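You operate a simulated robot arm through the tools that you are given. There is no shell and no other tool. Be economical: measure what you need, move in short steps, check, and stop when the job is done.

The job below is to be done with a simulated robot arm. You get a single attempt, and the scene is never put back.

## Task
Close the weights drawer. Then open the tiles drawer, put the white tile on the top of the grey chest away in the inside of the tiles drawer, then shut the drawer. Then push the clock door shut. Then pull the prints drawer open. The order counts.

Only the result counts: the job must be done as asked and must still hold three seconds after the hand-in. Knocking over, shifting, dropping, spilling or breaking anything else fails it.

## Robot
A 7-joint arm with a vacuum gripper on a trunk, on a base that drives. Base frame: it is fixed to the floor where the robot stands at the start and does not move with it; the origin is under the middle of the robot, x ahead of it, y to its left, z up. Readings come in mm, degrees, newtons and seconds.
Its first joint turns from -149.0 to 149.0 degrees. Places, roughly: clock door [3000, 800, 1100]; inside of the tiles drawer [700, -600, 200]; prints drawer [1100, 2000, 400]; tiles drawer [700, -600, 300]; weights drawer [800, -200, 100]; white tile (6x6x3 cm) [1400, 2200, 900]. Payload 1.06 kg.
Tool frame: the origin (TCP) lies in the middle of the cups' lips, and z points out of the cups. The gripper has 1 cup of 24 mm across, covering 24 by 24 mm (tool x, y); the bellows give 8 mm. With the vacuum on, a cup seals on a smooth face that it is pressed against (1 to 4 N); it does not hold porous or soft things. The pull reaches 23 N.
Orientation is told as [roll, pitch, yaw] about the base's x, y, z axes, in that order, counted from this pose: with the cups facing straight down, the tool's x points along the base's -x, its y along +y and its z along -z.

## Interface
- The arm moves only by the tool send_rows. Its argument "increments" is one flat list of numbers, 7 for each row, row after row: the turn, a rotation vector about the base's x, y, z in units of 45 degrees (1.0 is 45 degrees), then the shift along the base's x, y, z in units of 250 mm (1.0 is 250 mm), then the vacuum: 1 switches it on, 0 off. In form: [rx, ry, rz, dx, dy, dz, suction, rx, ry, rz, dx, dy, dz, suction, ...]. A call has 1 to 12 rows; each row is the pose to reach, as a shift and turn from the pose commanded when the call began. A call with a number of a shift or a turn outside -1 to 1 is refused whole. A row lasts 0.2 s, in which the tool goes at most 50 mm and 8.6 degrees; a call with a longer step from one row to the next is refused whole, and so is a gripper value outside its range. Where a pose cannot be reached the arm comes as near as it can. A force on the tool above 40 N (or 10 N above the force at the start of the call, whichever is more), or a blocked arm, ends the call early, and 0.2 s more pass. The pull builds up within a second once a cup has sealed. Time passes only in rows, and 0.2 s behind the last, so rows that repeat a pose give it time. It gives the time, the measured TCP pose, the force on the tool (base axes) and the pull of the vacuum at its end, in the units of the frame above (readings bear some noise), with the torque about the TCP (base axes, N m) and any sound that the robot's microphone picked up, and new pictures: "views" is both (left out), scene, wrist or none.
- Cameras (640 x 400 px; columns grow to the right, rows downward): "scene" is now at [12.1, 129.6, 1393.7]; the picture's right is [-0.59, -0.81, 0.00], its down [-0.68, 0.49, -0.54] and it looks along [0.44, -0.32, -0.84] (base axes); focal length 276 px, centre (320, 200). "wrist" rides on the gripper at [78, 19, -96] in the tool frame; the picture's right is [-0.24, 0.97, 0.00], its down [-0.71, -0.17, -0.69] and it looks along [-0.67, -0.16, 0.73] (tool axes); focal length 243 px, centre (320, 200).
- slide_trunk(by): slides the trunk up (or, below 0, down) by that many mm; the arm and the scene camera ride with it, the base frame stays. It gives what a move gives, with no picture.
- steer(legs): drives the robot by 1 to 6 legs, each [ahead, turn to the left] in mm and degrees, along the robot's own axes; the way and the turn of a leg run together, so that a leg with both is an arc; at most 1500 mm and 180 degrees a leg. The arm and the cameras ride along, it lands a little off, and it stops where it bumps. It gives what a move gives, and a new picture of the scene camera.
- turn_head(pan, tilt): turns the head with the scene camera to pan (to the left, within 155 degrees either way) and tilt (down, from -29 to 69), counted from straight ahead of the robot. It gives what a move gives, and a new picture of the scene camera.
- point_at(camera, pixels): for up to 12 pixels [column, row] of the newest picture of that camera ("zoom" is the newest enlarged one), the place [x, y, z] in the base frame of the surface seen there, good to about 2 mm. The clock stands still meanwhile.
- zoom(camera, box): a new picture of the part [left, top, right, bottom] of that camera's present view, enlarged. The clock stands still meanwhile.
- job_done(): hands the job in; it is judged then, once.

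Work in short steps. Measure before you move; look again where a grasp or a placing could have gone wrong, and mend it. You have 110 turns and 260 pictures in all, those below and enlarged ones among them. Switch the vacuum off and draw the arm clear of the work before you hand the job in, unless the task says otherwise; then end with one line.

The tools are called as a command line: name --argument value ..., lists and objects as JSON in quotes. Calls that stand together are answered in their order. send_rows: Moves the arm, as the interface text tells. Its arguments: {"type":"object","properties":{"increments":{"type":"array","items":{"type":"number"}},"views":{"type":"string","enum":["both","scene","wrist","none"]}},"required":["increments"]} The other tools are called the same way: slide_trunk (by) slides the trunk up or down; steer (legs) drives the base; turn_head (pan, tilt) turns the head that bears the scene camera; point_at (camera, pixels) gives the place of the surface under pixels of a picture; zoom (camera, box) takes an enlarged picture of a part of a camera's view; job_done () hands the job in.

At the start:

```text
t: 0.0
position: [636.3, -233.6, 541.2]
tool_rot: [-0.1, -0.1, 0.0]
contact_force: [-0.2, 0.3, 0.3]
moment: [-0.03, 0.03, -0.01]
pull: 0.0
trunk travel left (down, up): [-475.0, 235.0]
robot x, y, heading: [1.1, -2.5, -0.0]
head pan, tilt: [-35.9, 57.0]
```

scene: 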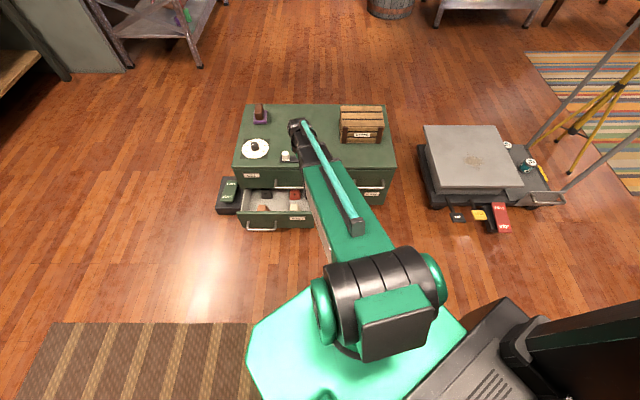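
wrist: 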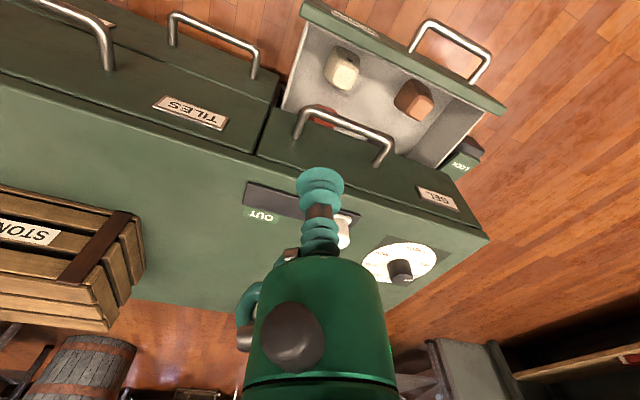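

The scene shows a green cabinet with an open lower-left drawer around (275,208). I zoom in to see labels and controls.

zoom --camera "scene" --box '[200, 90, 410, 240]'

zoom --camera "wrist" --box '[140, 0, 520, 290]'

point_at --camera "wrist" --pixels '[[345, 130], [437, 197], [190, 112], [398, 270], [343, 235], [458, 55], [470, 90], [340, 25], [215, 35], [465, 160], [262, 215], [82, 45]]'

```text
2.67 times, centred on (305, 165) of scene
```

zoom: 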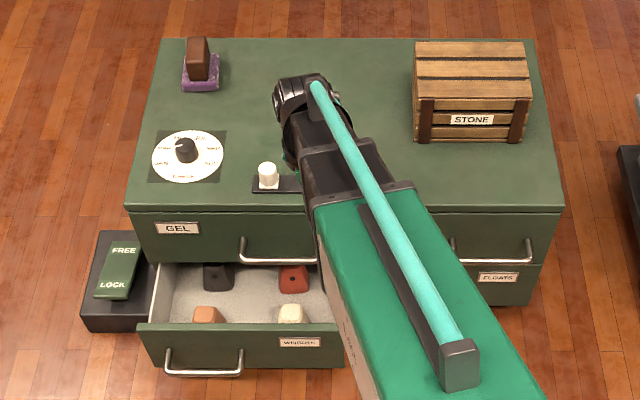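

```text
1.38 times, centred on (330, 145) of wrist
```

zoom: 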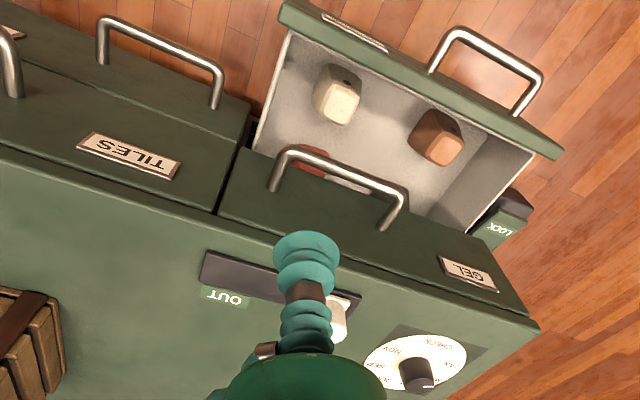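

```text
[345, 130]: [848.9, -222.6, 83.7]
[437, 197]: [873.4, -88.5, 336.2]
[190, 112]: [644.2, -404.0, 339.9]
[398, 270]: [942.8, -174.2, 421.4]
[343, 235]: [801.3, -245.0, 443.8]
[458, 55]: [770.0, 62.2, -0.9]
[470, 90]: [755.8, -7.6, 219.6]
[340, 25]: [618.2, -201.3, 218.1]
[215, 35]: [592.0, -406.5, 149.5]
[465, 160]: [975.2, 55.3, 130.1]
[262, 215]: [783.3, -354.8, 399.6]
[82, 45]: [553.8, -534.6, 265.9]
```

I look around: the head towards the cabinet's front lower area, the chest at the left and the clock door.

turn_head --pan 58 --tilt 15

turn_head --pan 15 --tilt 15

turn_head --pan -45 --tilt 40

```text
t: 1.7
position: [636.1, -235.8, 541.1]
tool_rot: [-0.1, 0.1, 0.0]
contact_force: [0.5, 0.1, -0.3]
moment: [0.0, -0.01, 0.03]
pull: 0.1
trunk travel left (down, up): [-475.0, 235.0]
robot x, y, heading: [1.2, -0.5, -0.2]
head pan, tilt: [58.0, 15.0]
```

scene: 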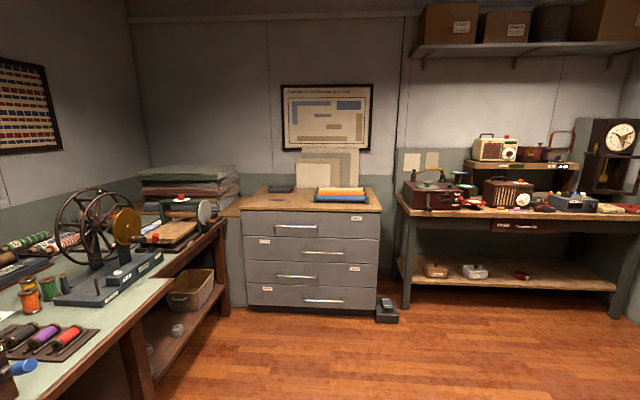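

```text
t: 2.8
position: [637.6, -235.6, 540.7]
tool_rot: [0.1, 0.1, 0.0]
contact_force: [0.4, 0.6, -0.5]
moment: [0.02, -0.04, 0.03]
pull: 0.1
trunk travel left (down, up): [-475.0, 235.0]
robot x, y, heading: [3.4, -1.9, 0.2]
head pan, tilt: [15.0, 15.0]
```

scene: 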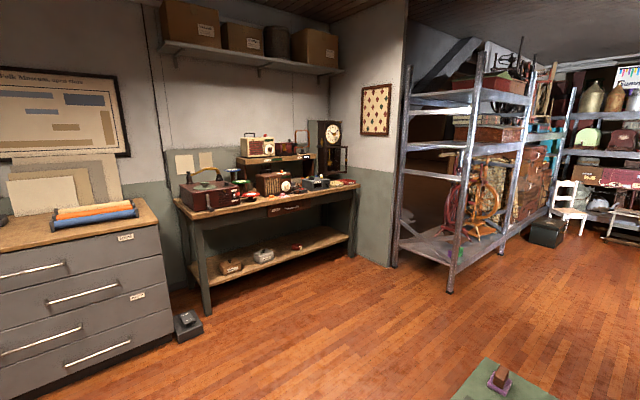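

```text
t: 4.1
position: [636.9, -234.8, 542.3]
tool_rot: [0.0, 0.0, 0.0]
contact_force: [-0.3, -0.2, 0.0]
moment: [0.02, 0.01, 0.01]
pull: 0.0
trunk travel left (down, up): [-475.0, 235.0]
robot x, y, heading: [2.0, -1.0, 0.0]
head pan, tilt: [-45.0, 40.0]
```

scene: 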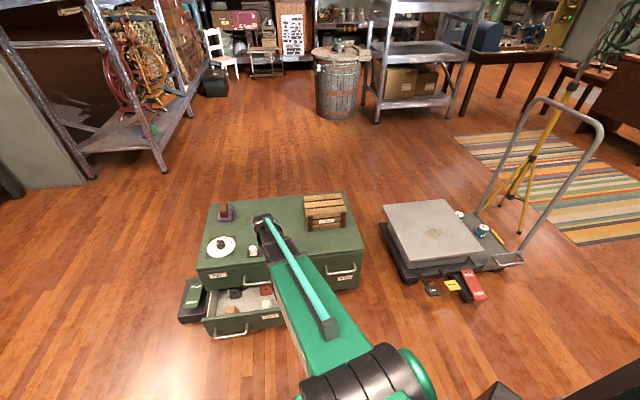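

I zoom on the rocker beside the cabinet at (190,298) and the slider/dial.

zoom --camera "scene" --box '[165, 180, 365, 345]'

point_at --camera "scene" --pixels '[[196, 284], [187, 302], [186, 316], [211, 330], [232, 336], [272, 318], [240, 318], [208, 272], [199, 290], [360, 250], [345, 270], [266, 290]]'

```text
2.42 times, centred on (265, 262) of scene
```

zoom: 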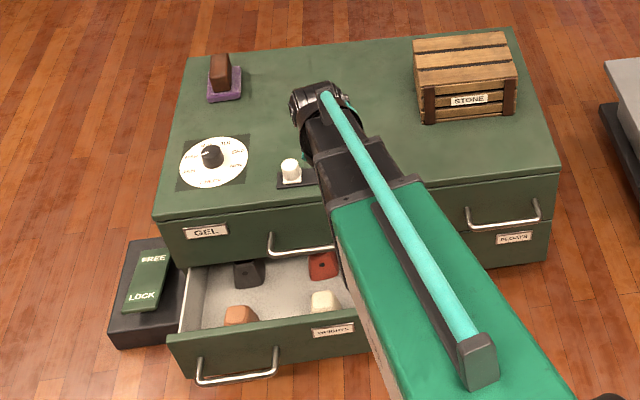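

```text
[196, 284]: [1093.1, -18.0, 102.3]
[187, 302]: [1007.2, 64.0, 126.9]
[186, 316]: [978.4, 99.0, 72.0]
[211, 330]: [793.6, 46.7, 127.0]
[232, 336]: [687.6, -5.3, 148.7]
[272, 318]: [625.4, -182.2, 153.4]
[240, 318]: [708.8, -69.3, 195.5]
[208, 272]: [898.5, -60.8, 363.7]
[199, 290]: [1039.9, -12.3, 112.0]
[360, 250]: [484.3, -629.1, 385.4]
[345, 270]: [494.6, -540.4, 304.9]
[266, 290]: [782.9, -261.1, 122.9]
```

I raise the arm and move it left to see the slider on the cabinet top and the weights drawer.

send_rows --increments '[0, 0, 0, -0.1, 0.15, 0.1, 0, 0, 0, 0, -0.15, 0.3, 0.2, 0, 0, 0, 0, -0.2, 0.42, 0.3, 0, 0, 0, 0, -0.2, 0.55, 0.4, 0, 0, 0, 0, -0.2, 0.65, 0.5, 0, 0, 0, 0, -0.2, 0.65, 0.6, 0]' --views "both"

```text
refused: row 1 steps farther than a row can; nothing moved
```

Row 1 was just over 50 mm; I use smaller steps.

send_rows --increments '[0, 0, 0, -0.05, 0.12, 0.1, 0, 0, 0, 0, -0.1, 0.24, 0.2, 0, 0, 0, 0, -0.15, 0.36, 0.3, 0, 0, 0, 0, -0.2, 0.48, 0.4, 0, 0, 0, 0, -0.2, 0.6, 0.5, 0, 0, 0, 0, -0.2, 0.65, 0.6, 0]' --views "both"

```text
t: 5.5
position: [584.9, -73.8, 689.1]
tool_rot: [0.0, 0.0, 0.0]
contact_force: [0.2, 0.4, -0.2]
moment: [-0.02, 0.02, -0.01]
pull: 0.1
trunk travel left (down, up): [-475.0, 235.0]
robot x, y, heading: [-3.6, -2.1, -0.1]
head pan, tilt: [-45.0, 40.0]
```

scene: 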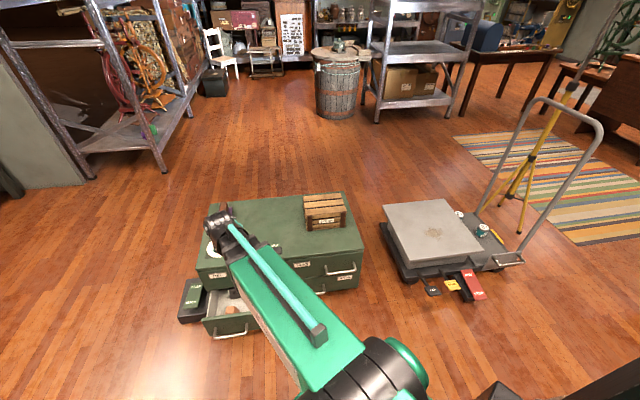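
wrist: 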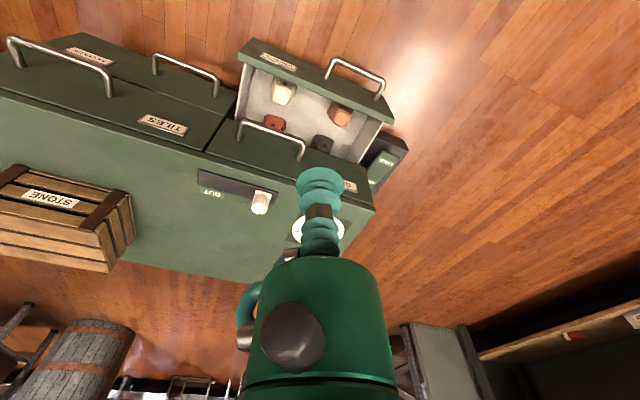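

zoom --camera "wrist" --box '[130, 30, 450, 230]'

point_at --camera "wrist" --pixels '[[373, 175], [398, 152], [388, 147], [380, 180], [260, 200], [210, 185], [245, 55], [387, 112], [357, 88], [318, 78], [300, 78]]'

```text
2.00 times, centred on (290, 130) of wrist
```

zoom: 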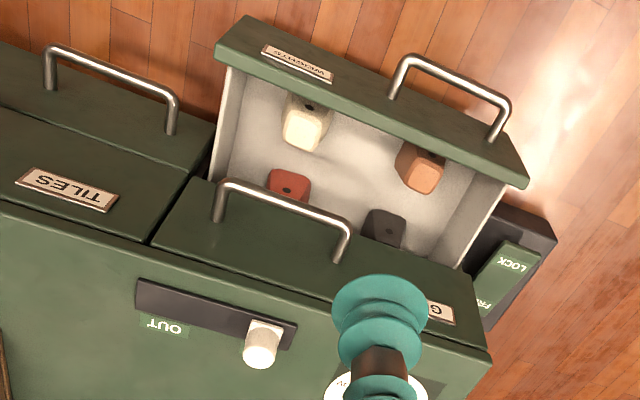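

```text
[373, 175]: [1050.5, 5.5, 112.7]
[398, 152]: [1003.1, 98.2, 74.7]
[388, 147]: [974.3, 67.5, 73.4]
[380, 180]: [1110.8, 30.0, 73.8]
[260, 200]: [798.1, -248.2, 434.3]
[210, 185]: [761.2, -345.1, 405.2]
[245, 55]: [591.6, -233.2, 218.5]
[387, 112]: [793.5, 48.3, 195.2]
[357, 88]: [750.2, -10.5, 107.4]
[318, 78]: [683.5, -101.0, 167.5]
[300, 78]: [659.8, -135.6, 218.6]
```

The weights drawer front runs from (793,48) to (592,-233), about 144 mm out; its normal is (-0.81,0.58). I tilt the tool 45° toward the push direction while descending in front of it.

send_rows --increments '[-0.097, -0.135, 0, 0, 0, -0.16, 0, -0.193, -0.27, 0, 0, 0, -0.32, 0, -0.29, -0.405, 0, 0, 0, -0.48, 0, -0.387, -0.54, 0, 0, 0, -0.64, 0, -0.483, -0.675, 0, 0, 0, -0.8, 0, -0.58, -0.81, 0, 0, 0, -0.96, 0]' --views "both"

```text
t: 6.9
position: [588.9, -69.2, 447.8]
tool_rot: [-29.9, -35.1, 9.8]
contact_force: [-0.4, 0.2, 0.6]
moment: [-0.01, 0.01, -0.03]
pull: 0.0
trunk travel left (down, up): [-475.0, 235.0]
robot x, y, heading: [0.0, -2.3, -0.3]
head pan, tilt: [-45.0, 40.0]
```

scene: 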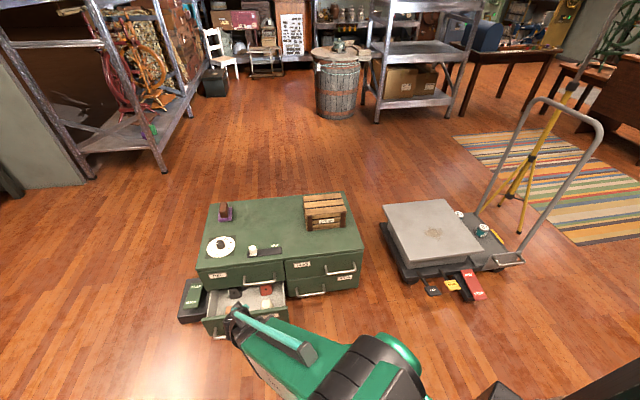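
wrist: 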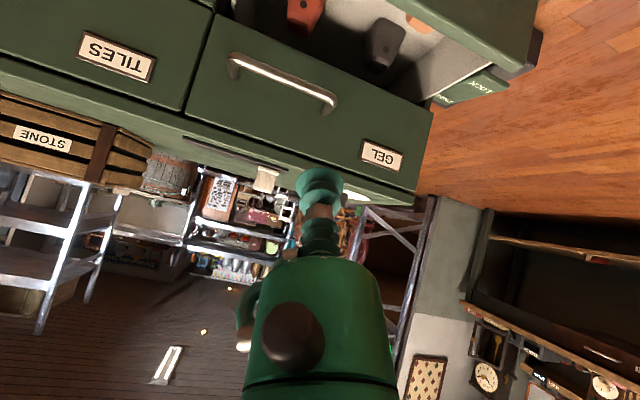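

The scene view of the cabinet is now clear; I zoom on it before pushing.

zoom --camera "scene" --box '[170, 185, 370, 345]'

point_at --camera "scene" --pixels '[[270, 318], [300, 265], [300, 282], [345, 271], [345, 257], [327, 268], [350, 240], [322, 290], [290, 300], [252, 282], [210, 330]]'

```text
2.50 times, centred on (270, 265) of scene
```

zoom: 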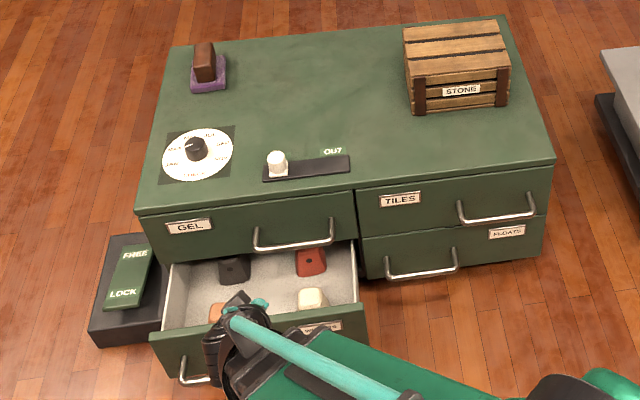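

```text
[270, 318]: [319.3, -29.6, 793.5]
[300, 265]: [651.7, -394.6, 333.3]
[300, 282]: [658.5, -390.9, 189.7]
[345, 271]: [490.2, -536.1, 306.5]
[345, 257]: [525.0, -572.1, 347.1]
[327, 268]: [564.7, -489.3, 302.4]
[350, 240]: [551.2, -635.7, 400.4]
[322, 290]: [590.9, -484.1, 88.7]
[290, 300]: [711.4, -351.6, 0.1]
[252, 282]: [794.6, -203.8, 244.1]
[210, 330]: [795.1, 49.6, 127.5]
```

Clear; I descend to in front of the weights drawer front.

send_rows --increments '[0, 0, 0, 0.02, -0.01, -0.19, 0, 0, 0, 0, 0.04, -0.03, -0.38, 0, 0, 0, 0, 0.07, -0.05, -0.57, 0, 0, 0, 0, 0.1, -0.06, -0.76, 0, 0, 0, 0, 0.14, -0.08, -0.94, 0]' --views "both"

```text
t: 8.1
position: [638.4, -93.0, 225.4]
tool_rot: [-30.0, -34.8, 9.6]
contact_force: [-0.3, -0.7, 0.2]
moment: [-0.03, 0.0, -0.01]
pull: 0.1
out of reach, approached as far as the arm can: row 5
trunk travel left (down, up): [-475.0, 235.0]
robot x, y, heading: [-2.6, -2.3, -0.1]
head pan, tilt: [-45.0, 40.0]
```

scene: 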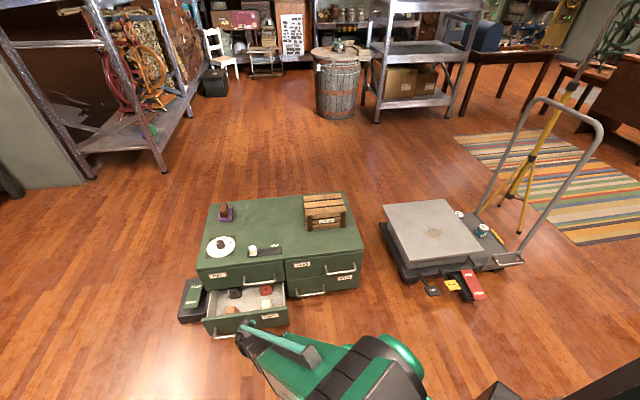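
wrist: 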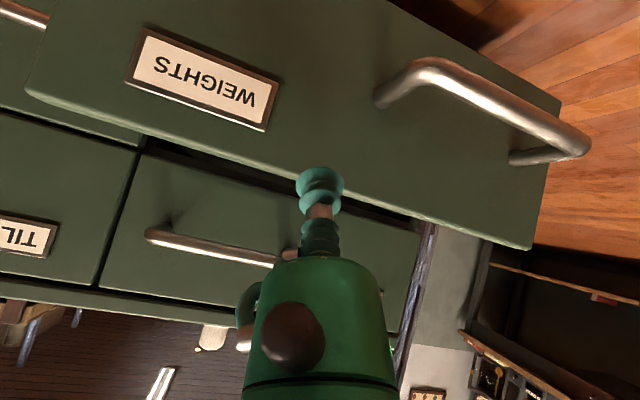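

The arm can't go lower from this trunk height; cup is ~44 mm off the front. I slide the trunk down 65 mm.

slide_trunk --by -65

```text
t: 9.1
position: [637.6, -91.8, 162.0]
tool_rot: [-30.1, -34.8, 9.6]
contact_force: [-0.1, -0.2, 0.0]
moment: [-0.03, 0.01, -0.01]
pull: 0.1
trunk travel left (down, up): [-410.0, 300.0]
robot x, y, heading: [1.5, 0.5, 0.1]
head pan, tilt: [-45.0, 40.0]
```

Now push along (0.81,-0.58) about 188 mm in small steps.

send_rows --increments '[0, 0, 0, 0.08, -0.0574, 0, 0, 0, 0, 0, 0.14, -0.1, 0, 0, 0, 0, 0, 0.19, -0.136, 0, 0, 0, 0, 0, 0.24, -0.172, 0, 0, 0, 0, 0, 0.29, -0.208, 0, 0, 0, 0, 0, 0.34, -0.244, 0, 0, 0, 0, 0, 0.39, -0.28, 0, 0, 0, 0, 0, 0.44, -0.316, 0, 0, 0, 0, 0, 0.49, -0.352, 0, 0, 0, 0, 0, 0.54, -0.388, 0, 0, 0, 0, 0, 0.58, -0.416, 0, 0, 0, 0, 0, 0.61, -0.438, 0, 0]' --views "both"

```text
t: 11.7
position: [790.3, -203.3, 162.6]
tool_rot: [-29.9, -34.9, 9.4]
contact_force: [-4.6, 2.4, 0.7]
moment: [0.01, -0.04, -0.01]
pull: 0.2
trunk travel left (down, up): [-410.0, 300.0]
robot x, y, heading: [-1.7, 1.6, -0.3]
head pan, tilt: [-45.0, 40.0]
```

scene: 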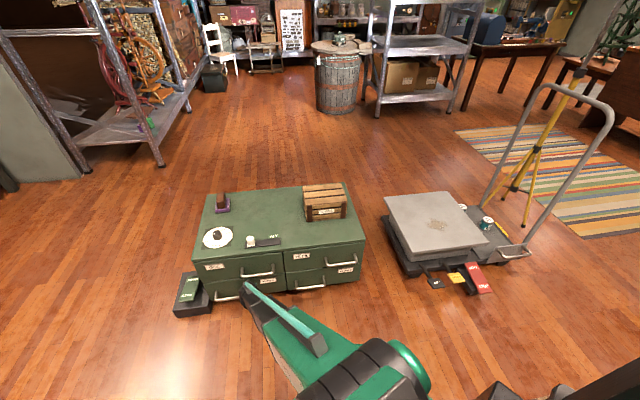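
wrist: 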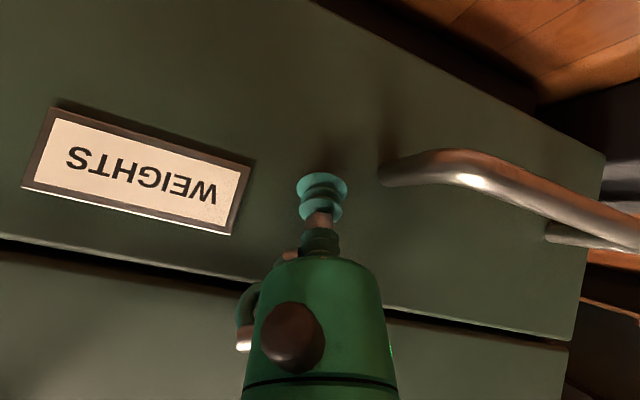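

The drawer is nearly flush (n·p ≈ -760, 5 N). I push a further few mm to seat it.

send_rows --increments '[0, 0, 0, 0.02, -0.0143, 0, 0, 0, 0, 0, 0.035, -0.025, 0, 0, 0, 0, 0, 0.05, -0.036, 0, 0, 0, 0, 0, 0.05, -0.036, 0, 0]' --views "none"

zoom --camera "scene" --box '[170, 175, 370, 320]'

point_at --camera "zoom" --pixels '[[290, 337], [275, 272], [430, 235], [95, 380], [110, 320], [60, 330]]'

```text
t: 12.3
position: [792.2, -204.3, 163.2]
tool_rot: [-29.8, -34.7, 9.5]
contact_force: [-8.8, 4.8, 1.8]
moment: [-0.05, -0.14, -0.03]
pull: 0.2
trunk travel left (down, up): [-410.0, 300.0]
robot x, y, heading: [-1.7, 0.6, 0.1]
head pan, tilt: [-45.0, 40.0]
stopped in row 2: the force on the tool passed its limit at 47 N (the readings are from after the stop); the commanded pose is now the measured one
```

```text
2.76 times, centred on (270, 248) of scene
```

zoom: 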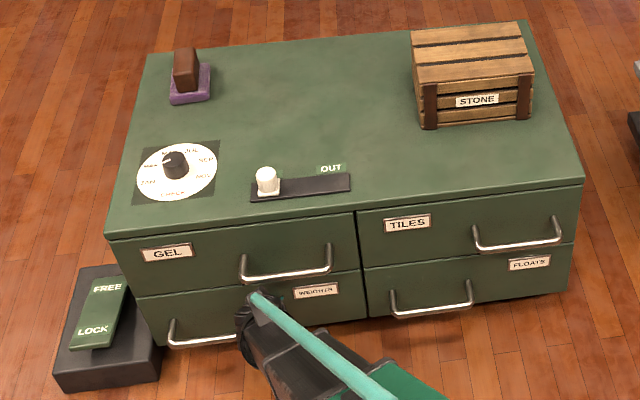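

```text
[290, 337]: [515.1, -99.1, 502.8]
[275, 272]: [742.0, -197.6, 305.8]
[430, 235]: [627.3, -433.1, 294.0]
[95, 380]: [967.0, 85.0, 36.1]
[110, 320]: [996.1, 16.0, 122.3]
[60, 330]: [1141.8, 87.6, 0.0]
```

The weights drawer is closed flush. I back off 120 mm, rise to z≈330 and bring the tool horizontal facing the cabinet.

send_rows --increments '[0, 0, 0, -0.13, 0.093, 0, 0, 0, 0, 0, -0.26, 0.187, 0, 0, 0, 0, 0, -0.39, 0.28, 0, 0, -0.097, -0.135, 0, -0.39, 0.28, 0.12, 0, -0.193, -0.27, 0, -0.39, 0.28, 0.24, 0, -0.29, -0.405, 0, -0.39, 0.28, 0.36, 0, -0.387, -0.54, 0, -0.39, 0.28, 0.48, 0, -0.483, -0.675, 0, -0.39, 0.28, 0.6, 0, -0.58, -0.81, 0, -0.39, 0.28, 0.67, 0]' --views "both"

```text
t: 14.3
position: [696.6, -135.0, 329.3]
tool_rot: [-89.1, -54.5, 53.6]
contact_force: [-0.6, 0.4, -1.2]
moment: [0.0, 0.01, 0.0]
pull: 0.1
trunk travel left (down, up): [-410.0, 300.0]
robot x, y, heading: [-1.6, -0.8, 0.3]
head pan, tilt: [-45.0, 40.0]
```

scene: 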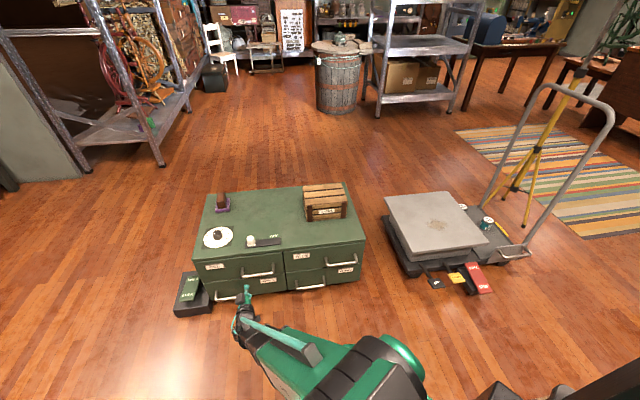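
wrist: 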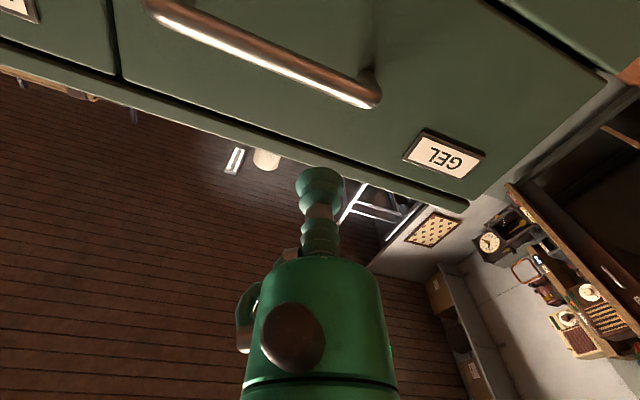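

Tool is horizontal. I translate along the cabinet front toward the free patch between the TILES label and its handle.

send_rows --increments '[0, 0, 0, -0.075, -0.143, -0.005, 0, 0, 0, 0, -0.15, -0.286, -0.01, 0, 0, 0, 0, -0.225, -0.429, -0.015, 0, 0, 0, 0, -0.3, -0.572, -0.02, 0, 0, 0, 0, -0.375, -0.715, -0.025, 0, 0, 0, 0, -0.45, -0.858, -0.03, 0, 0, 0, 0, -0.52, -1.0, -0.03, 0]' --views "both"

```text
t: 15.9
position: [602.3, -326.7, 328.3]
tool_rot: [-88.0, -54.2, 48.9]
contact_force: [0.6, 0.5, -0.2]
moment: [0.03, -0.01, 0.03]
pull: 0.0
out of reach, approached as far as the arm can: row 4, 5, 6, 7
trunk travel left (down, up): [-410.0, 300.0]
robot x, y, heading: [-2.9, 0.9, 0.1]
head pan, tilt: [-45.0, 40.0]
```

scene: 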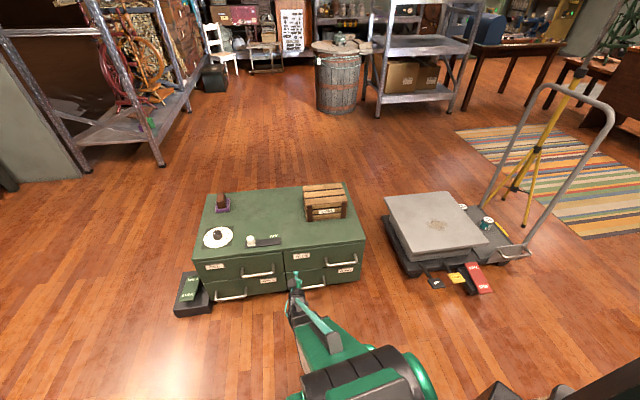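
wrist: 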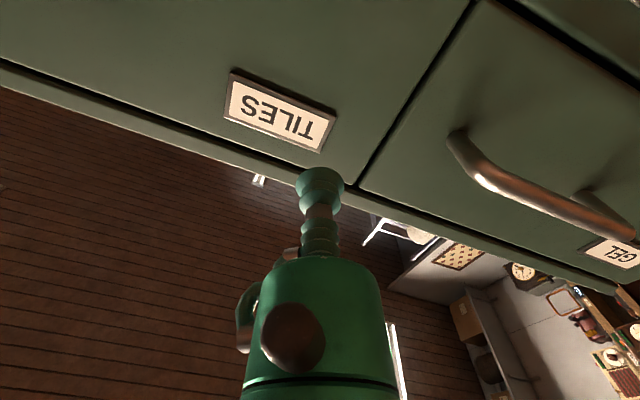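

The TCP is too close to the robot axis for this pose. I back the base 90 mm and turn it 35.7° right to square up to the cabinet.

steer --legs '[[-90, 0], [0, -35.7]]'

```text
t: 18.7
position: [208.7, -617.4, 327.8]
tool_rot: [-87.9, -54.2, 13.2]
contact_force: [0.2, 0.4, 0.5]
moment: [-0.02, -0.01, 0.0]
pull: 0.1
trunk travel left (down, up): [-410.0, 300.0]
robot x, y, heading: [-90.9, -2.7, -35.6]
head pan, tilt: [-45.0, 40.0]
```

scene: 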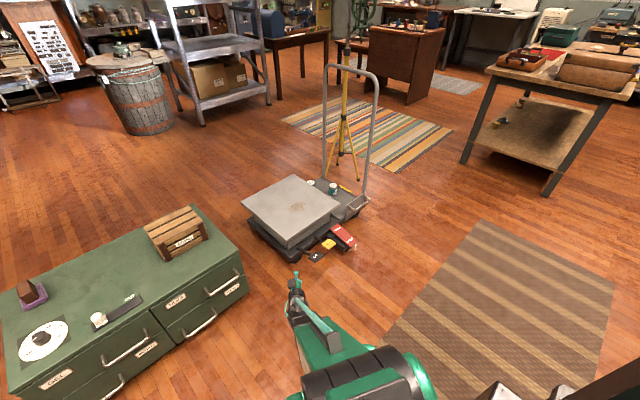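

Now swing the tool back to face the cabinet: yaw +35.6° while moving to a standoff ahead of the tiles drawer.

send_rows --increments '[0, 0, 0.1, 0.1125, 0.125, 0, 0, 0, 0, 0.2, 0.225, 0.25, 0, 0, 0, 0, 0.3, 0.3375, 0.375, 0, 0, 0, 0, 0.4, 0.45, 0.5, 0, 0, 0, 0, 0.5, 0.5625, 0.625, 0, 0, 0, 0, 0.6, 0.675, 0.75, 0, 0, 0, 0, 0.7, 0.7875, 0.875, 0, 0, 0, 0, 0.79, 0.9, 1.0, 0, 0]' --views "wrist"

turn_head --pan 0 --tilt 45

```text
t: 20.5
position: [473.6, -361.1, 355.4]
tool_rot: [-87.7, -54.1, 47.0]
contact_force: [-0.3, -0.1, 1.1]
moment: [0.02, 0.0, -0.02]
pull: 0.1
out of reach, approached as far as the arm can: row 1, 2, 3, 4, 5, 6, 7, 8
trunk travel left (down, up): [-410.0, 300.0]
robot x, y, heading: [-90.9, 0.6, -35.7]
head pan, tilt: [-45.0, 40.0]
```

wrist: 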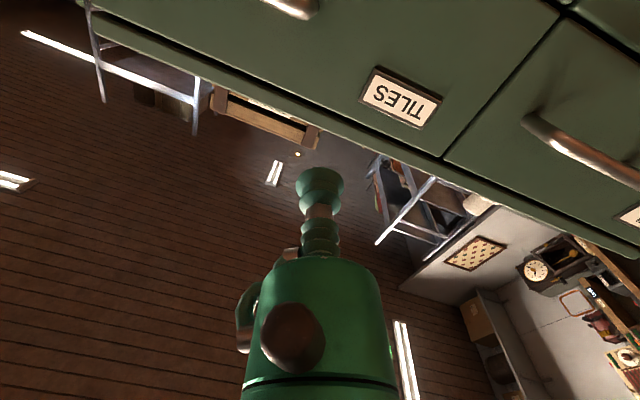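

```text
t: 21.6
position: [474.0, -361.6, 356.4]
tool_rot: [-87.7, -54.3, 46.9]
contact_force: [0.5, 0.5, 0.4]
moment: [-0.02, 0.0, -0.04]
pull: 0.0
trunk travel left (down, up): [-410.0, 300.0]
robot x, y, heading: [-93.8, 0.1, -35.6]
head pan, tilt: [0.0, 45.0]
```

scene: 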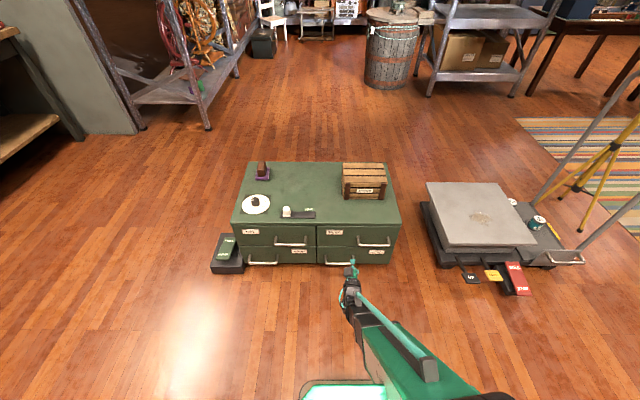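

The TCP stopped slightly off the commanded pose. I advance to about 60 mm from the face; then compare readings.

send_rows --increments '[0, 0, 0.02, 0.1, -0.06, -0.01, 0, 0, 0, 0.02, 0.2, -0.11, -0.02, 0, 0, 0, 0.02, 0.3, -0.16, -0.03, 0, 0, 0, 0.02, 0.4, -0.21, -0.03, 0, 0, 0, 0.02, 0.44, -0.236, -0.03, 0, 0, 0, 0.02, 0.44, -0.236, -0.03, 0]' --views "wrist"

```text
t: 23.0
position: [589.7, -412.8, 347.5]
tool_rot: [-87.8, -54.2, 48.8]
contact_force: [0.6, -1.0, 0.1]
moment: [-0.01, 0.01, 0.02]
pull: 0.1
out of reach, approached as far as the arm can: row 1, 2, 3, 4, 5, 6
trunk travel left (down, up): [-410.0, 300.0]
robot x, y, heading: [-92.2, 1.2, -35.4]
head pan, tilt: [0.0, 45.0]
```

wrist: 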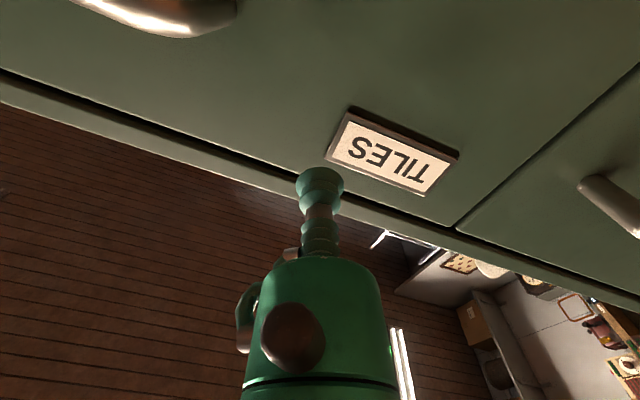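

Readings show moves are relative to the reached pose; wrist limit keeps it too high. I back off 80 mm, then lower the trunk for more freedom.

send_rows --increments '[0, 0, 0.03, -0.13, 0.093, 0, 0, 0, 0, 0.06, -0.26, 0.187, 0, 0]' --views "none"

slide_trunk --by -150

```text
t: 23.6
position: [535.1, -347.1, 348.4]
tool_rot: [-87.6, -54.2, 50.9]
contact_force: [0.1, 0.1, 0.4]
moment: [-0.02, 0.01, -0.01]
pull: 0.0
out of reach, approached as far as the arm can: row 1, 2
trunk travel left (down, up): [-410.0, 300.0]
robot x, y, heading: [-90.3, 0.5, -35.5]
head pan, tilt: [0.0, 45.0]
```

```text
t: 25.4
position: [535.2, -347.1, 199.2]
tool_rot: [-87.7, -54.2, 51.0]
contact_force: [0.0, -0.2, 0.0]
moment: [-0.01, -0.02, -0.01]
pull: 0.0
trunk travel left (down, up): [-260.0, 450.0]
robot x, y, heading: [-90.1, -0.6, -35.6]
head pan, tilt: [0.0, 45.0]
```

Now move up to z≈330 and align with the patch, correcting the small angle errors.

send_rows --increments '[-0.01, -0.01, 0.01, 0, -0.07, 0.1, 0, -0.02, -0.02, 0.02, 0.02, -0.14, 0.21, 0, -0.03, -0.04, 0.03, 0.04, -0.21, 0.32, 0, -0.03, -0.04, 0.03, 0.06, -0.28, 0.43, 0, -0.03, -0.04, 0.03, 0.068, -0.332, 0.524, 0, -0.03, -0.04, 0.03, 0.068, -0.332, 0.524, 0]' --views "wrist"

```text
t: 26.8
position: [573.8, -400.8, 336.7]
tool_rot: [-90.6, -54.4, 52.2]
contact_force: [-0.1, -0.7, 0.3]
moment: [-0.01, 0.01, 0.03]
pull: 0.0
out of reach, approached as far as the arm can: row 1, 2, 3, 4, 5, 6
trunk travel left (down, up): [-260.0, 450.0]
robot x, y, heading: [-89.6, 3.3, -35.6]
head pan, tilt: [0.0, 45.0]
```

wrist: 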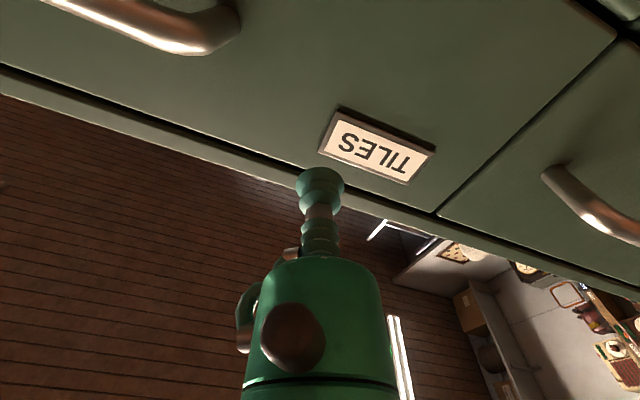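

A wrist joint limit seems to bind. I roll the tool about its own axis by +35.7° to a more natural posture and go for the standoff target.

send_rows --increments '[0.107, -0.077, 0, 0, 0, 0, 0, 0.213, -0.153, 0, 0, 0, 0, 0, 0.32, -0.23, 0, 0, 0, 0, 0, 0.427, -0.307, 0, -0.03, -0.04, -0.01, 0, 0.533, -0.383, 0, -0.06, -0.08, -0.02, 0, 0.64, -0.46, 0, -0.088, -0.116, -0.028, 0, 0.64, -0.46, 0, -0.088, -0.116, -0.028, 0]' --views "wrist"

```text
t: 28.4
position: [570.7, -401.4, 327.2]
tool_rot: [-138.2, -89.8, 99.6]
contact_force: [-1.3, 0.2, 1.0]
moment: [-0.02, -0.02, 0.01]
pull: 0.1
out of reach, approached as far as the arm can: row 1, 2, 3, 4, 5, 6, 7
trunk travel left (down, up): [-260.0, 450.0]
robot x, y, heading: [-90.4, 1.4, -35.6]
head pan, tilt: [0.0, 45.0]
```

wrist: 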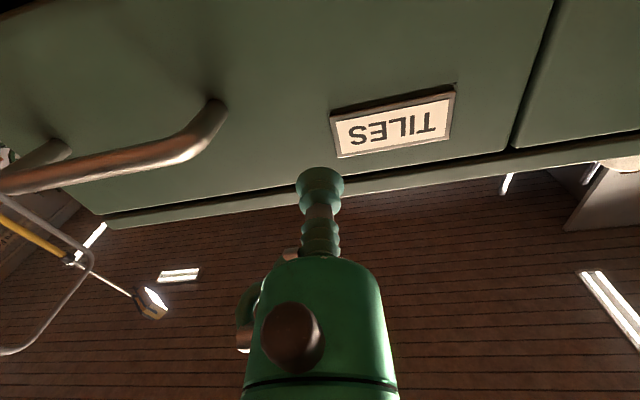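

It stays ~35 mm left of target. I repeat the small lateral command with holds, to see if the solver converges.

send_rows --increments '[0, 0, 0.03, -0.04, -0.055, 0, 0, 0, 0, 0.06, -0.08, -0.11, 0, 0, 0, 0, 0.06, -0.08, -0.11, 0, 0, 0, 0, 0.06, -0.08, -0.11, 0, 0]' --views "none"

point_at --camera "scene" --pixels '[[335, 232], [324, 247], [345, 248], [357, 240], [356, 236], [391, 240], [318, 228], [397, 226]]'

zoom --camera "scene" --box '[210, 150, 410, 290]'

```text
t: 29.4
position: [570.9, -401.3, 326.7]
tool_rot: [-126.2, -89.7, 87.5]
contact_force: [0.4, 0.3, 0.5]
moment: [0.06, 0.03, 0.03]
pull: 0.0
out of reach, approached as far as the arm can: row 1, 2, 3, 4
trunk travel left (down, up): [-260.0, 450.0]
robot x, y, heading: [-88.8, -1.7, -35.5]
head pan, tilt: [0.0, 45.0]
```

```text
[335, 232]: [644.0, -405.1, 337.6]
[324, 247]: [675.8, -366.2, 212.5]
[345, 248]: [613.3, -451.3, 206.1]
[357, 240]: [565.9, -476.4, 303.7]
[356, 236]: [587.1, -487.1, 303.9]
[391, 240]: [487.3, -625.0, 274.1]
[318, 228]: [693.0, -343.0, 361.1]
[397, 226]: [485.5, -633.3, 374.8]
```

```text
2.86 times, centred on (310, 220) of scene
```

zoom: 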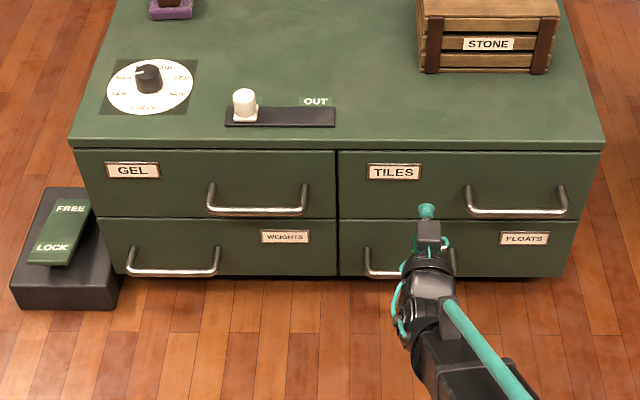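

Face below the TILES label (z 278–325) is free at this lateral position. I go down 27 mm and press the cup on the face with vacuum on.

send_rows --increments '[0, 0, 0, 0, 0, -0.108, 0, 0, 0, 0, 0.1, -0.072, -0.108, 0, 0, 0, 0, 0.165, -0.118, -0.108, 0, 0, 0, 0, 0.188, -0.135, -0.108, 1, 0, 0, 0, 0.2, -0.1445, -0.108, 1, 0, 0, 0, 0.211, -0.151, -0.108, 1, 0, 0, 0, 0.211, -0.151, -0.108, 1, 0, 0, 0, 0.211, -0.151, -0.108, 1]' --views "both"

```text
t: 31.1
position: [622.5, -438.3, 298.5]
tool_rot: [-119.9, -89.7, 80.9]
contact_force: [-4.7, -4.2, 0.5]
moment: [-0.07, 0.03, 0.21]
pull: 23.0
trunk travel left (down, up): [-260.0, 450.0]
robot x, y, heading: [-89.9, -1.8, -35.5]
head pan, tilt: [0.0, 45.0]
```

scene: 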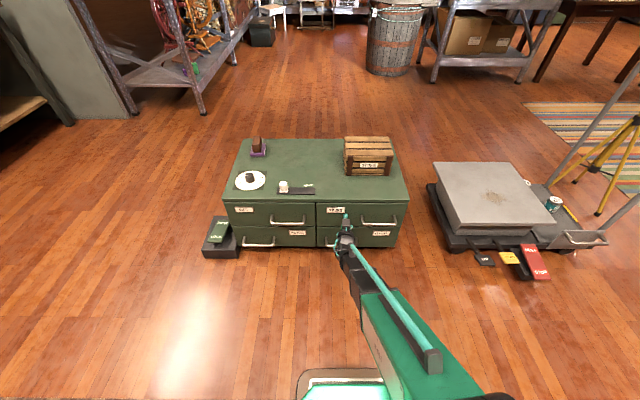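
wrist: 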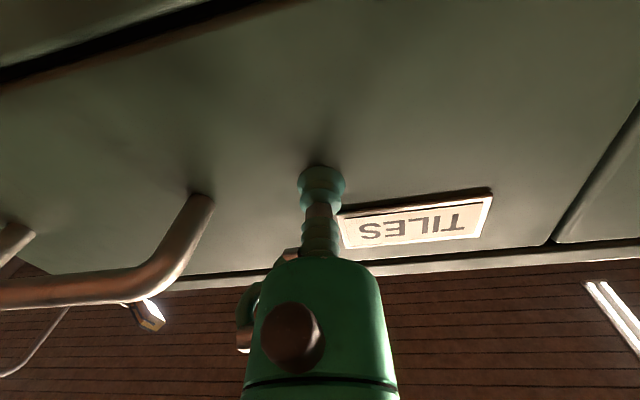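

Sealed with 23 N. I pull gently 20 mm with the arm to test whether the drawer is free.

send_rows --increments '[0, 0, 0, -0.0162, 0.0117, 0, 1, 0, 0, 0, -0.0325, 0.0233, 0, 1, 0, 0, 0, -0.0488, 0.035, 0, 1, 0, 0, 0, -0.065, 0.0466, 0, 1]' --views "wrist"

```text
t: 32.1
position: [606.3, -427.2, 300.5]
tool_rot: [-115.6, -89.7, 76.8]
contact_force: [-4.3, -7.7, -0.8]
moment: [-0.03, 0.05, 0.15]
pull: 22.5
trunk travel left (down, up): [-260.0, 450.0]
robot x, y, heading: [-92.0, -2.3, -35.6]
head pan, tilt: [0.0, 45.0]
```

wrist: 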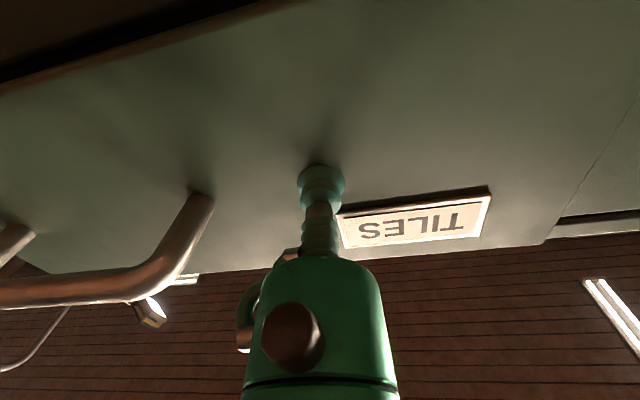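

The drawer is sliding out. I drive the base straight back (along the drawer axis) with vacuum held.

steer --legs '[[-80, 0]]'

```text
t: 33.2
position: [542.9, -378.4, 299.3]
tool_rot: [-115.2, -89.7, 76.4]
contact_force: [-1.0, -4.3, -4.1]
moment: [0.0, 0.0, 0.17]
pull: 22.3
trunk travel left (down, up): [-260.0, 450.0]
robot x, y, heading: [-154.9, 44.7, -35.6]
head pan, tilt: [0.0, 45.0]
```

scene: 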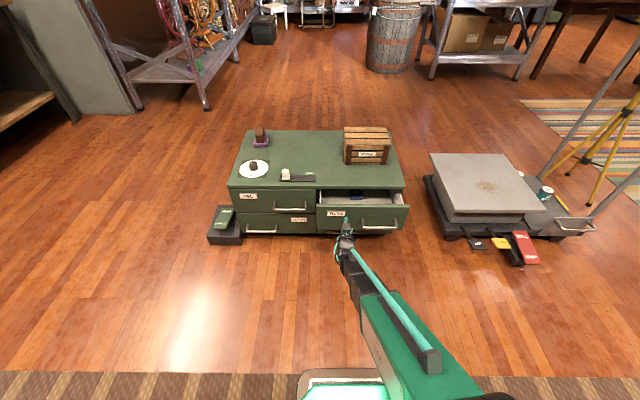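

Works well; I pull 90 mm further.

steer --legs '[[-90, 0]]'

zoom --camera "scene" --box '[210, 110, 430, 260]'

```text
t: 34.3
position: [468.0, -326.3, 300.1]
tool_rot: [-115.8, -89.7, 76.8]
contact_force: [5.3, 4.2, -2.0]
moment: [-0.14, 0.12, -0.03]
pull: 23.2
trunk travel left (down, up): [-260.0, 450.0]
robot x, y, heading: [-230.5, 96.7, -35.7]
head pan, tilt: [0.0, 45.0]
```

scene: 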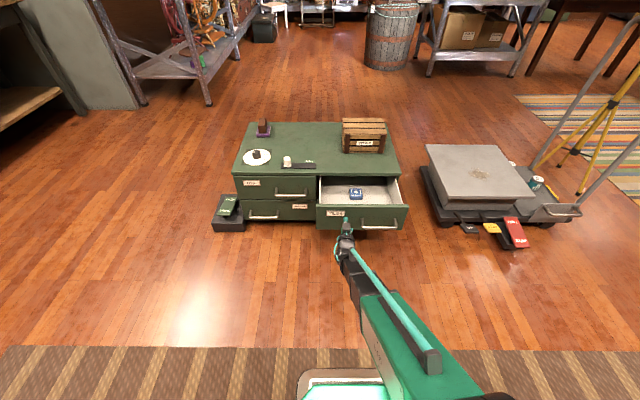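

```text
2.67 times, centred on (320, 185) of scene
```

zoom: 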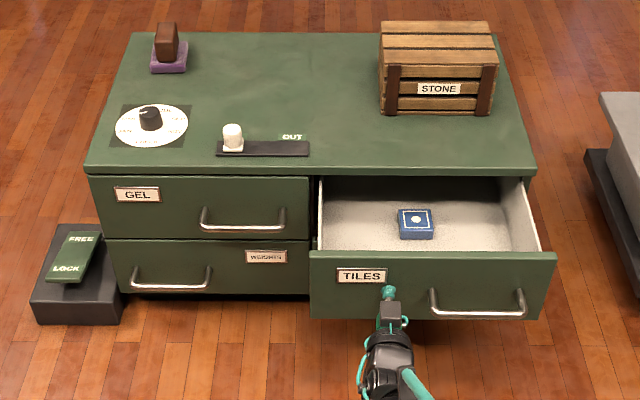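

The tiles drawer is open ~190 mm with a blue tile inside at zoom (415,222). I measure the interior, then release the vacuum and back off.

point_at --camera "zoom" --pixels '[[415, 215], [460, 230], [480, 210], [500, 225], [360, 225], [345, 200], [320, 255], [550, 260], [415, 238], [530, 245], [440, 270]]'

send_rows --increments '[0, 0, 0, 0, 0, 0, 0, 0, 0, 0, 0, 0, 0, 0, 0, 0, 0, 0, 0, 0, 0, 0, 0, 0, 0, 0, 0, 0]' --views "none"

steer --legs '[[-150, 0]]'

```text
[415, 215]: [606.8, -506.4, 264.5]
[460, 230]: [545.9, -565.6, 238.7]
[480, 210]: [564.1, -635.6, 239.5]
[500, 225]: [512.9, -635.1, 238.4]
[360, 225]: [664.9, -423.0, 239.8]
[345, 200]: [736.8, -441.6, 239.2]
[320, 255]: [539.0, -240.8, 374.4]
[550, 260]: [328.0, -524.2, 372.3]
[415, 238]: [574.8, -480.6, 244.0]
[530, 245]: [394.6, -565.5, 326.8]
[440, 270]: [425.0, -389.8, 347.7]
```

```text
t: 35.3
position: [469.2, -327.8, 299.9]
tool_rot: [-117.3, -89.7, 78.5]
contact_force: [0.4, -0.5, 0.2]
moment: [-0.02, 0.0, 0.04]
pull: 0.1
trunk travel left (down, up): [-260.0, 450.0]
robot x, y, heading: [-228.7, 100.3, -35.5]
head pan, tilt: [0.0, 45.0]
```

```text
t: 36.7
position: [346.3, -242.2, 300.3]
tool_rot: [-116.6, -89.7, 77.6]
contact_force: [0.0, 0.8, 0.7]
moment: [-0.01, 0.0, 0.0]
pull: 0.0
trunk travel left (down, up): [-260.0, 450.0]
robot x, y, heading: [-350.6, 185.9, -35.9]
head pan, tilt: [0.0, 45.0]
```

scene: 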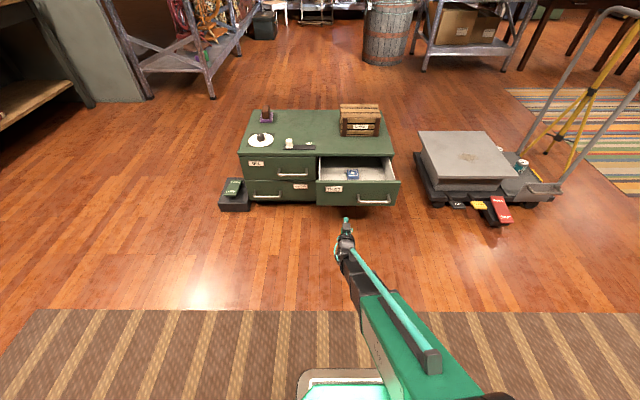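

Drawer stays open. Now I look toward the grey chest to measure it.

turn_head --pan 86 --tilt 18

zoom --camera "scene" --box '[180, 100, 480, 300]'

```text
t: 38.3
position: [345.8, -242.5, 300.0]
tool_rot: [-117.5, -89.7, 78.6]
contact_force: [-0.1, 0.2, 0.3]
moment: [0.0, -0.01, 0.01]
pull: 0.0
trunk travel left (down, up): [-260.0, 450.0]
robot x, y, heading: [-350.9, 189.1, -35.7]
head pan, tilt: [86.0, 18.0]
```

scene: 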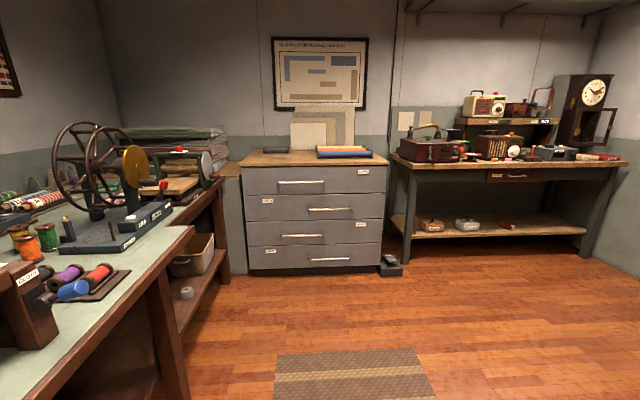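

```text
2.00 times, centred on (330, 200) of scene
```

zoom: 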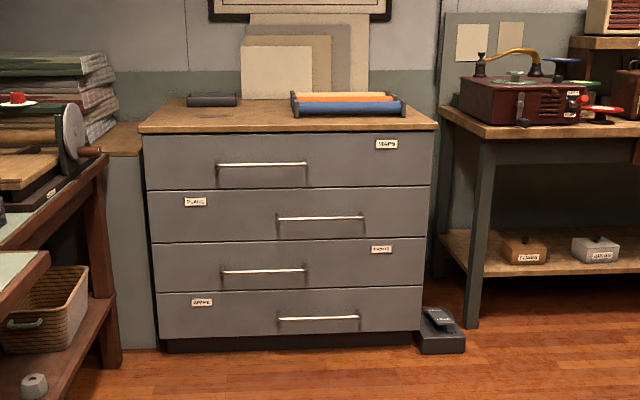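

I measure the chest's front and top corners, labels and handles.

point_at --camera "zoom" --pixels '[[140, 130], [436, 128], [405, 105], [292, 100], [381, 249], [330, 249], [265, 271], [210, 125], [160, 260], [415, 262], [195, 106], [440, 320]]'

zoom --camera "scene" --box '[240, 140, 400, 280]'

```text
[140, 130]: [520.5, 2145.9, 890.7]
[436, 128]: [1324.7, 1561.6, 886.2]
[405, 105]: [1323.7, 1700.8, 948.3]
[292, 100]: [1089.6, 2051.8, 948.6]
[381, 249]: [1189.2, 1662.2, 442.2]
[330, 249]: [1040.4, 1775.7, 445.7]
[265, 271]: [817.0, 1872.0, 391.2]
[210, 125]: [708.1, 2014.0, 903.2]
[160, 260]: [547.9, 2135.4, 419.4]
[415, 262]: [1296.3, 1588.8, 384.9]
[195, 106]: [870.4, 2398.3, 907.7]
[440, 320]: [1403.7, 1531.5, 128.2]
```

```text
2.86 times, centred on (320, 210) of scene
```

zoom: 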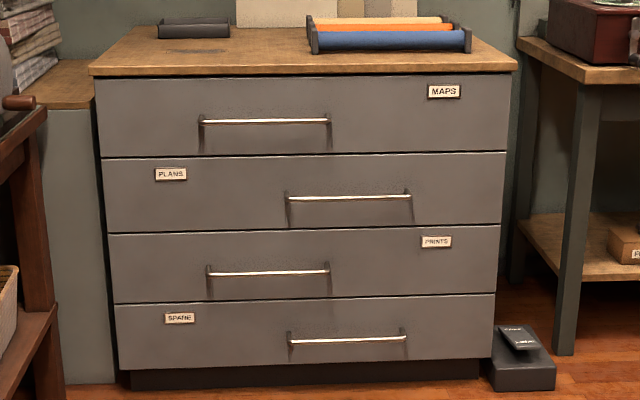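

Chest front runs (520,2146)→(1325,1562) and faces (-0.59,-0.81); PRINTS is the third drawer (z≈400). I raise the trunk fully and turn the tool down for travel.

slide_trunk --by 440

send_rows --increments '[0.097, 0.135, 0, 0, 0, 0.06, 0, 0.193, 0.27, 0, 0, 0, 0.12, 0, 0.29, 0.405, 0, 0, 0, 0.18, 0, 0.387, 0.54, 0, 0, 0, 0.24, 0, 0.483, 0.675, 0, 0, 0, 0.3, 0, 0.58, 0.81, 0, 0, 0, 0.36, 0]' --views "none"

send_rows --increments '[0.097, 0.135, 0, 0, 0, 0.06, 0, 0.193, 0.27, 0, 0, 0, 0.12, 0, 0.29, 0.405, 0, 0, 0, 0.18, 0, 0.387, 0.54, 0, 0, 0, 0.24, 0, 0.483, 0.675, 0, -0.05, 0.04, 0.3, 0, 0.58, 0.81, 0, -0.15, 0.1, 0.36, 0, 0.58, 0.81, 0, -0.25, 0.17, 0.46, 0]' --views "none"

turn_head --pan 86 --tilt 28

```text
refused: 440 is not a number from -400 to 400
```

```text
t: 39.9
position: [338.2, -266.9, 404.0]
tool_rot: [-24.0, -46.2, -18.3]
contact_force: [0.1, 0.4, -0.4]
moment: [-0.02, -0.05, -0.01]
pull: 0.1
out of reach, approached as far as the arm can: row 4, 5
trunk travel left (down, up): [-260.0, 450.0]
robot x, y, heading: [-350.7, 187.6, -35.7]
head pan, tilt: [86.0, 18.0]
stopped in row 6: the arm was blocked; the commanded pose is now the measured one
```

```text
t: 41.5
position: [274.5, -222.4, 518.7]
tool_rot: [-11.9, -2.6, -23.7]
contact_force: [0.0, 0.6, 0.2]
moment: [0.03, 0.0, 0.01]
pull: 0.0
trunk travel left (down, up): [-260.0, 450.0]
robot x, y, heading: [-351.7, 188.3, -35.7]
head pan, tilt: [86.0, 18.0]
```

```text
t: 42.2
position: [275.4, -223.5, 519.5]
tool_rot: [-11.9, -2.7, -23.7]
contact_force: [-0.2, 0.8, -0.2]
moment: [0.01, 0.02, -0.01]
pull: 0.0
trunk travel left (down, up): [-260.0, 450.0]
robot x, y, heading: [-350.8, 188.3, -35.7]
head pan, tilt: [86.0, 28.0]
```

scene: 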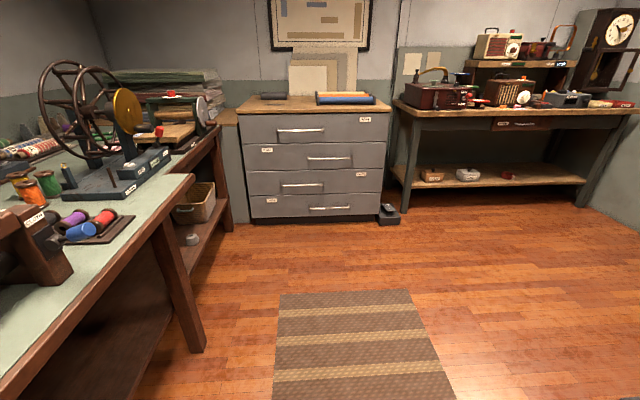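

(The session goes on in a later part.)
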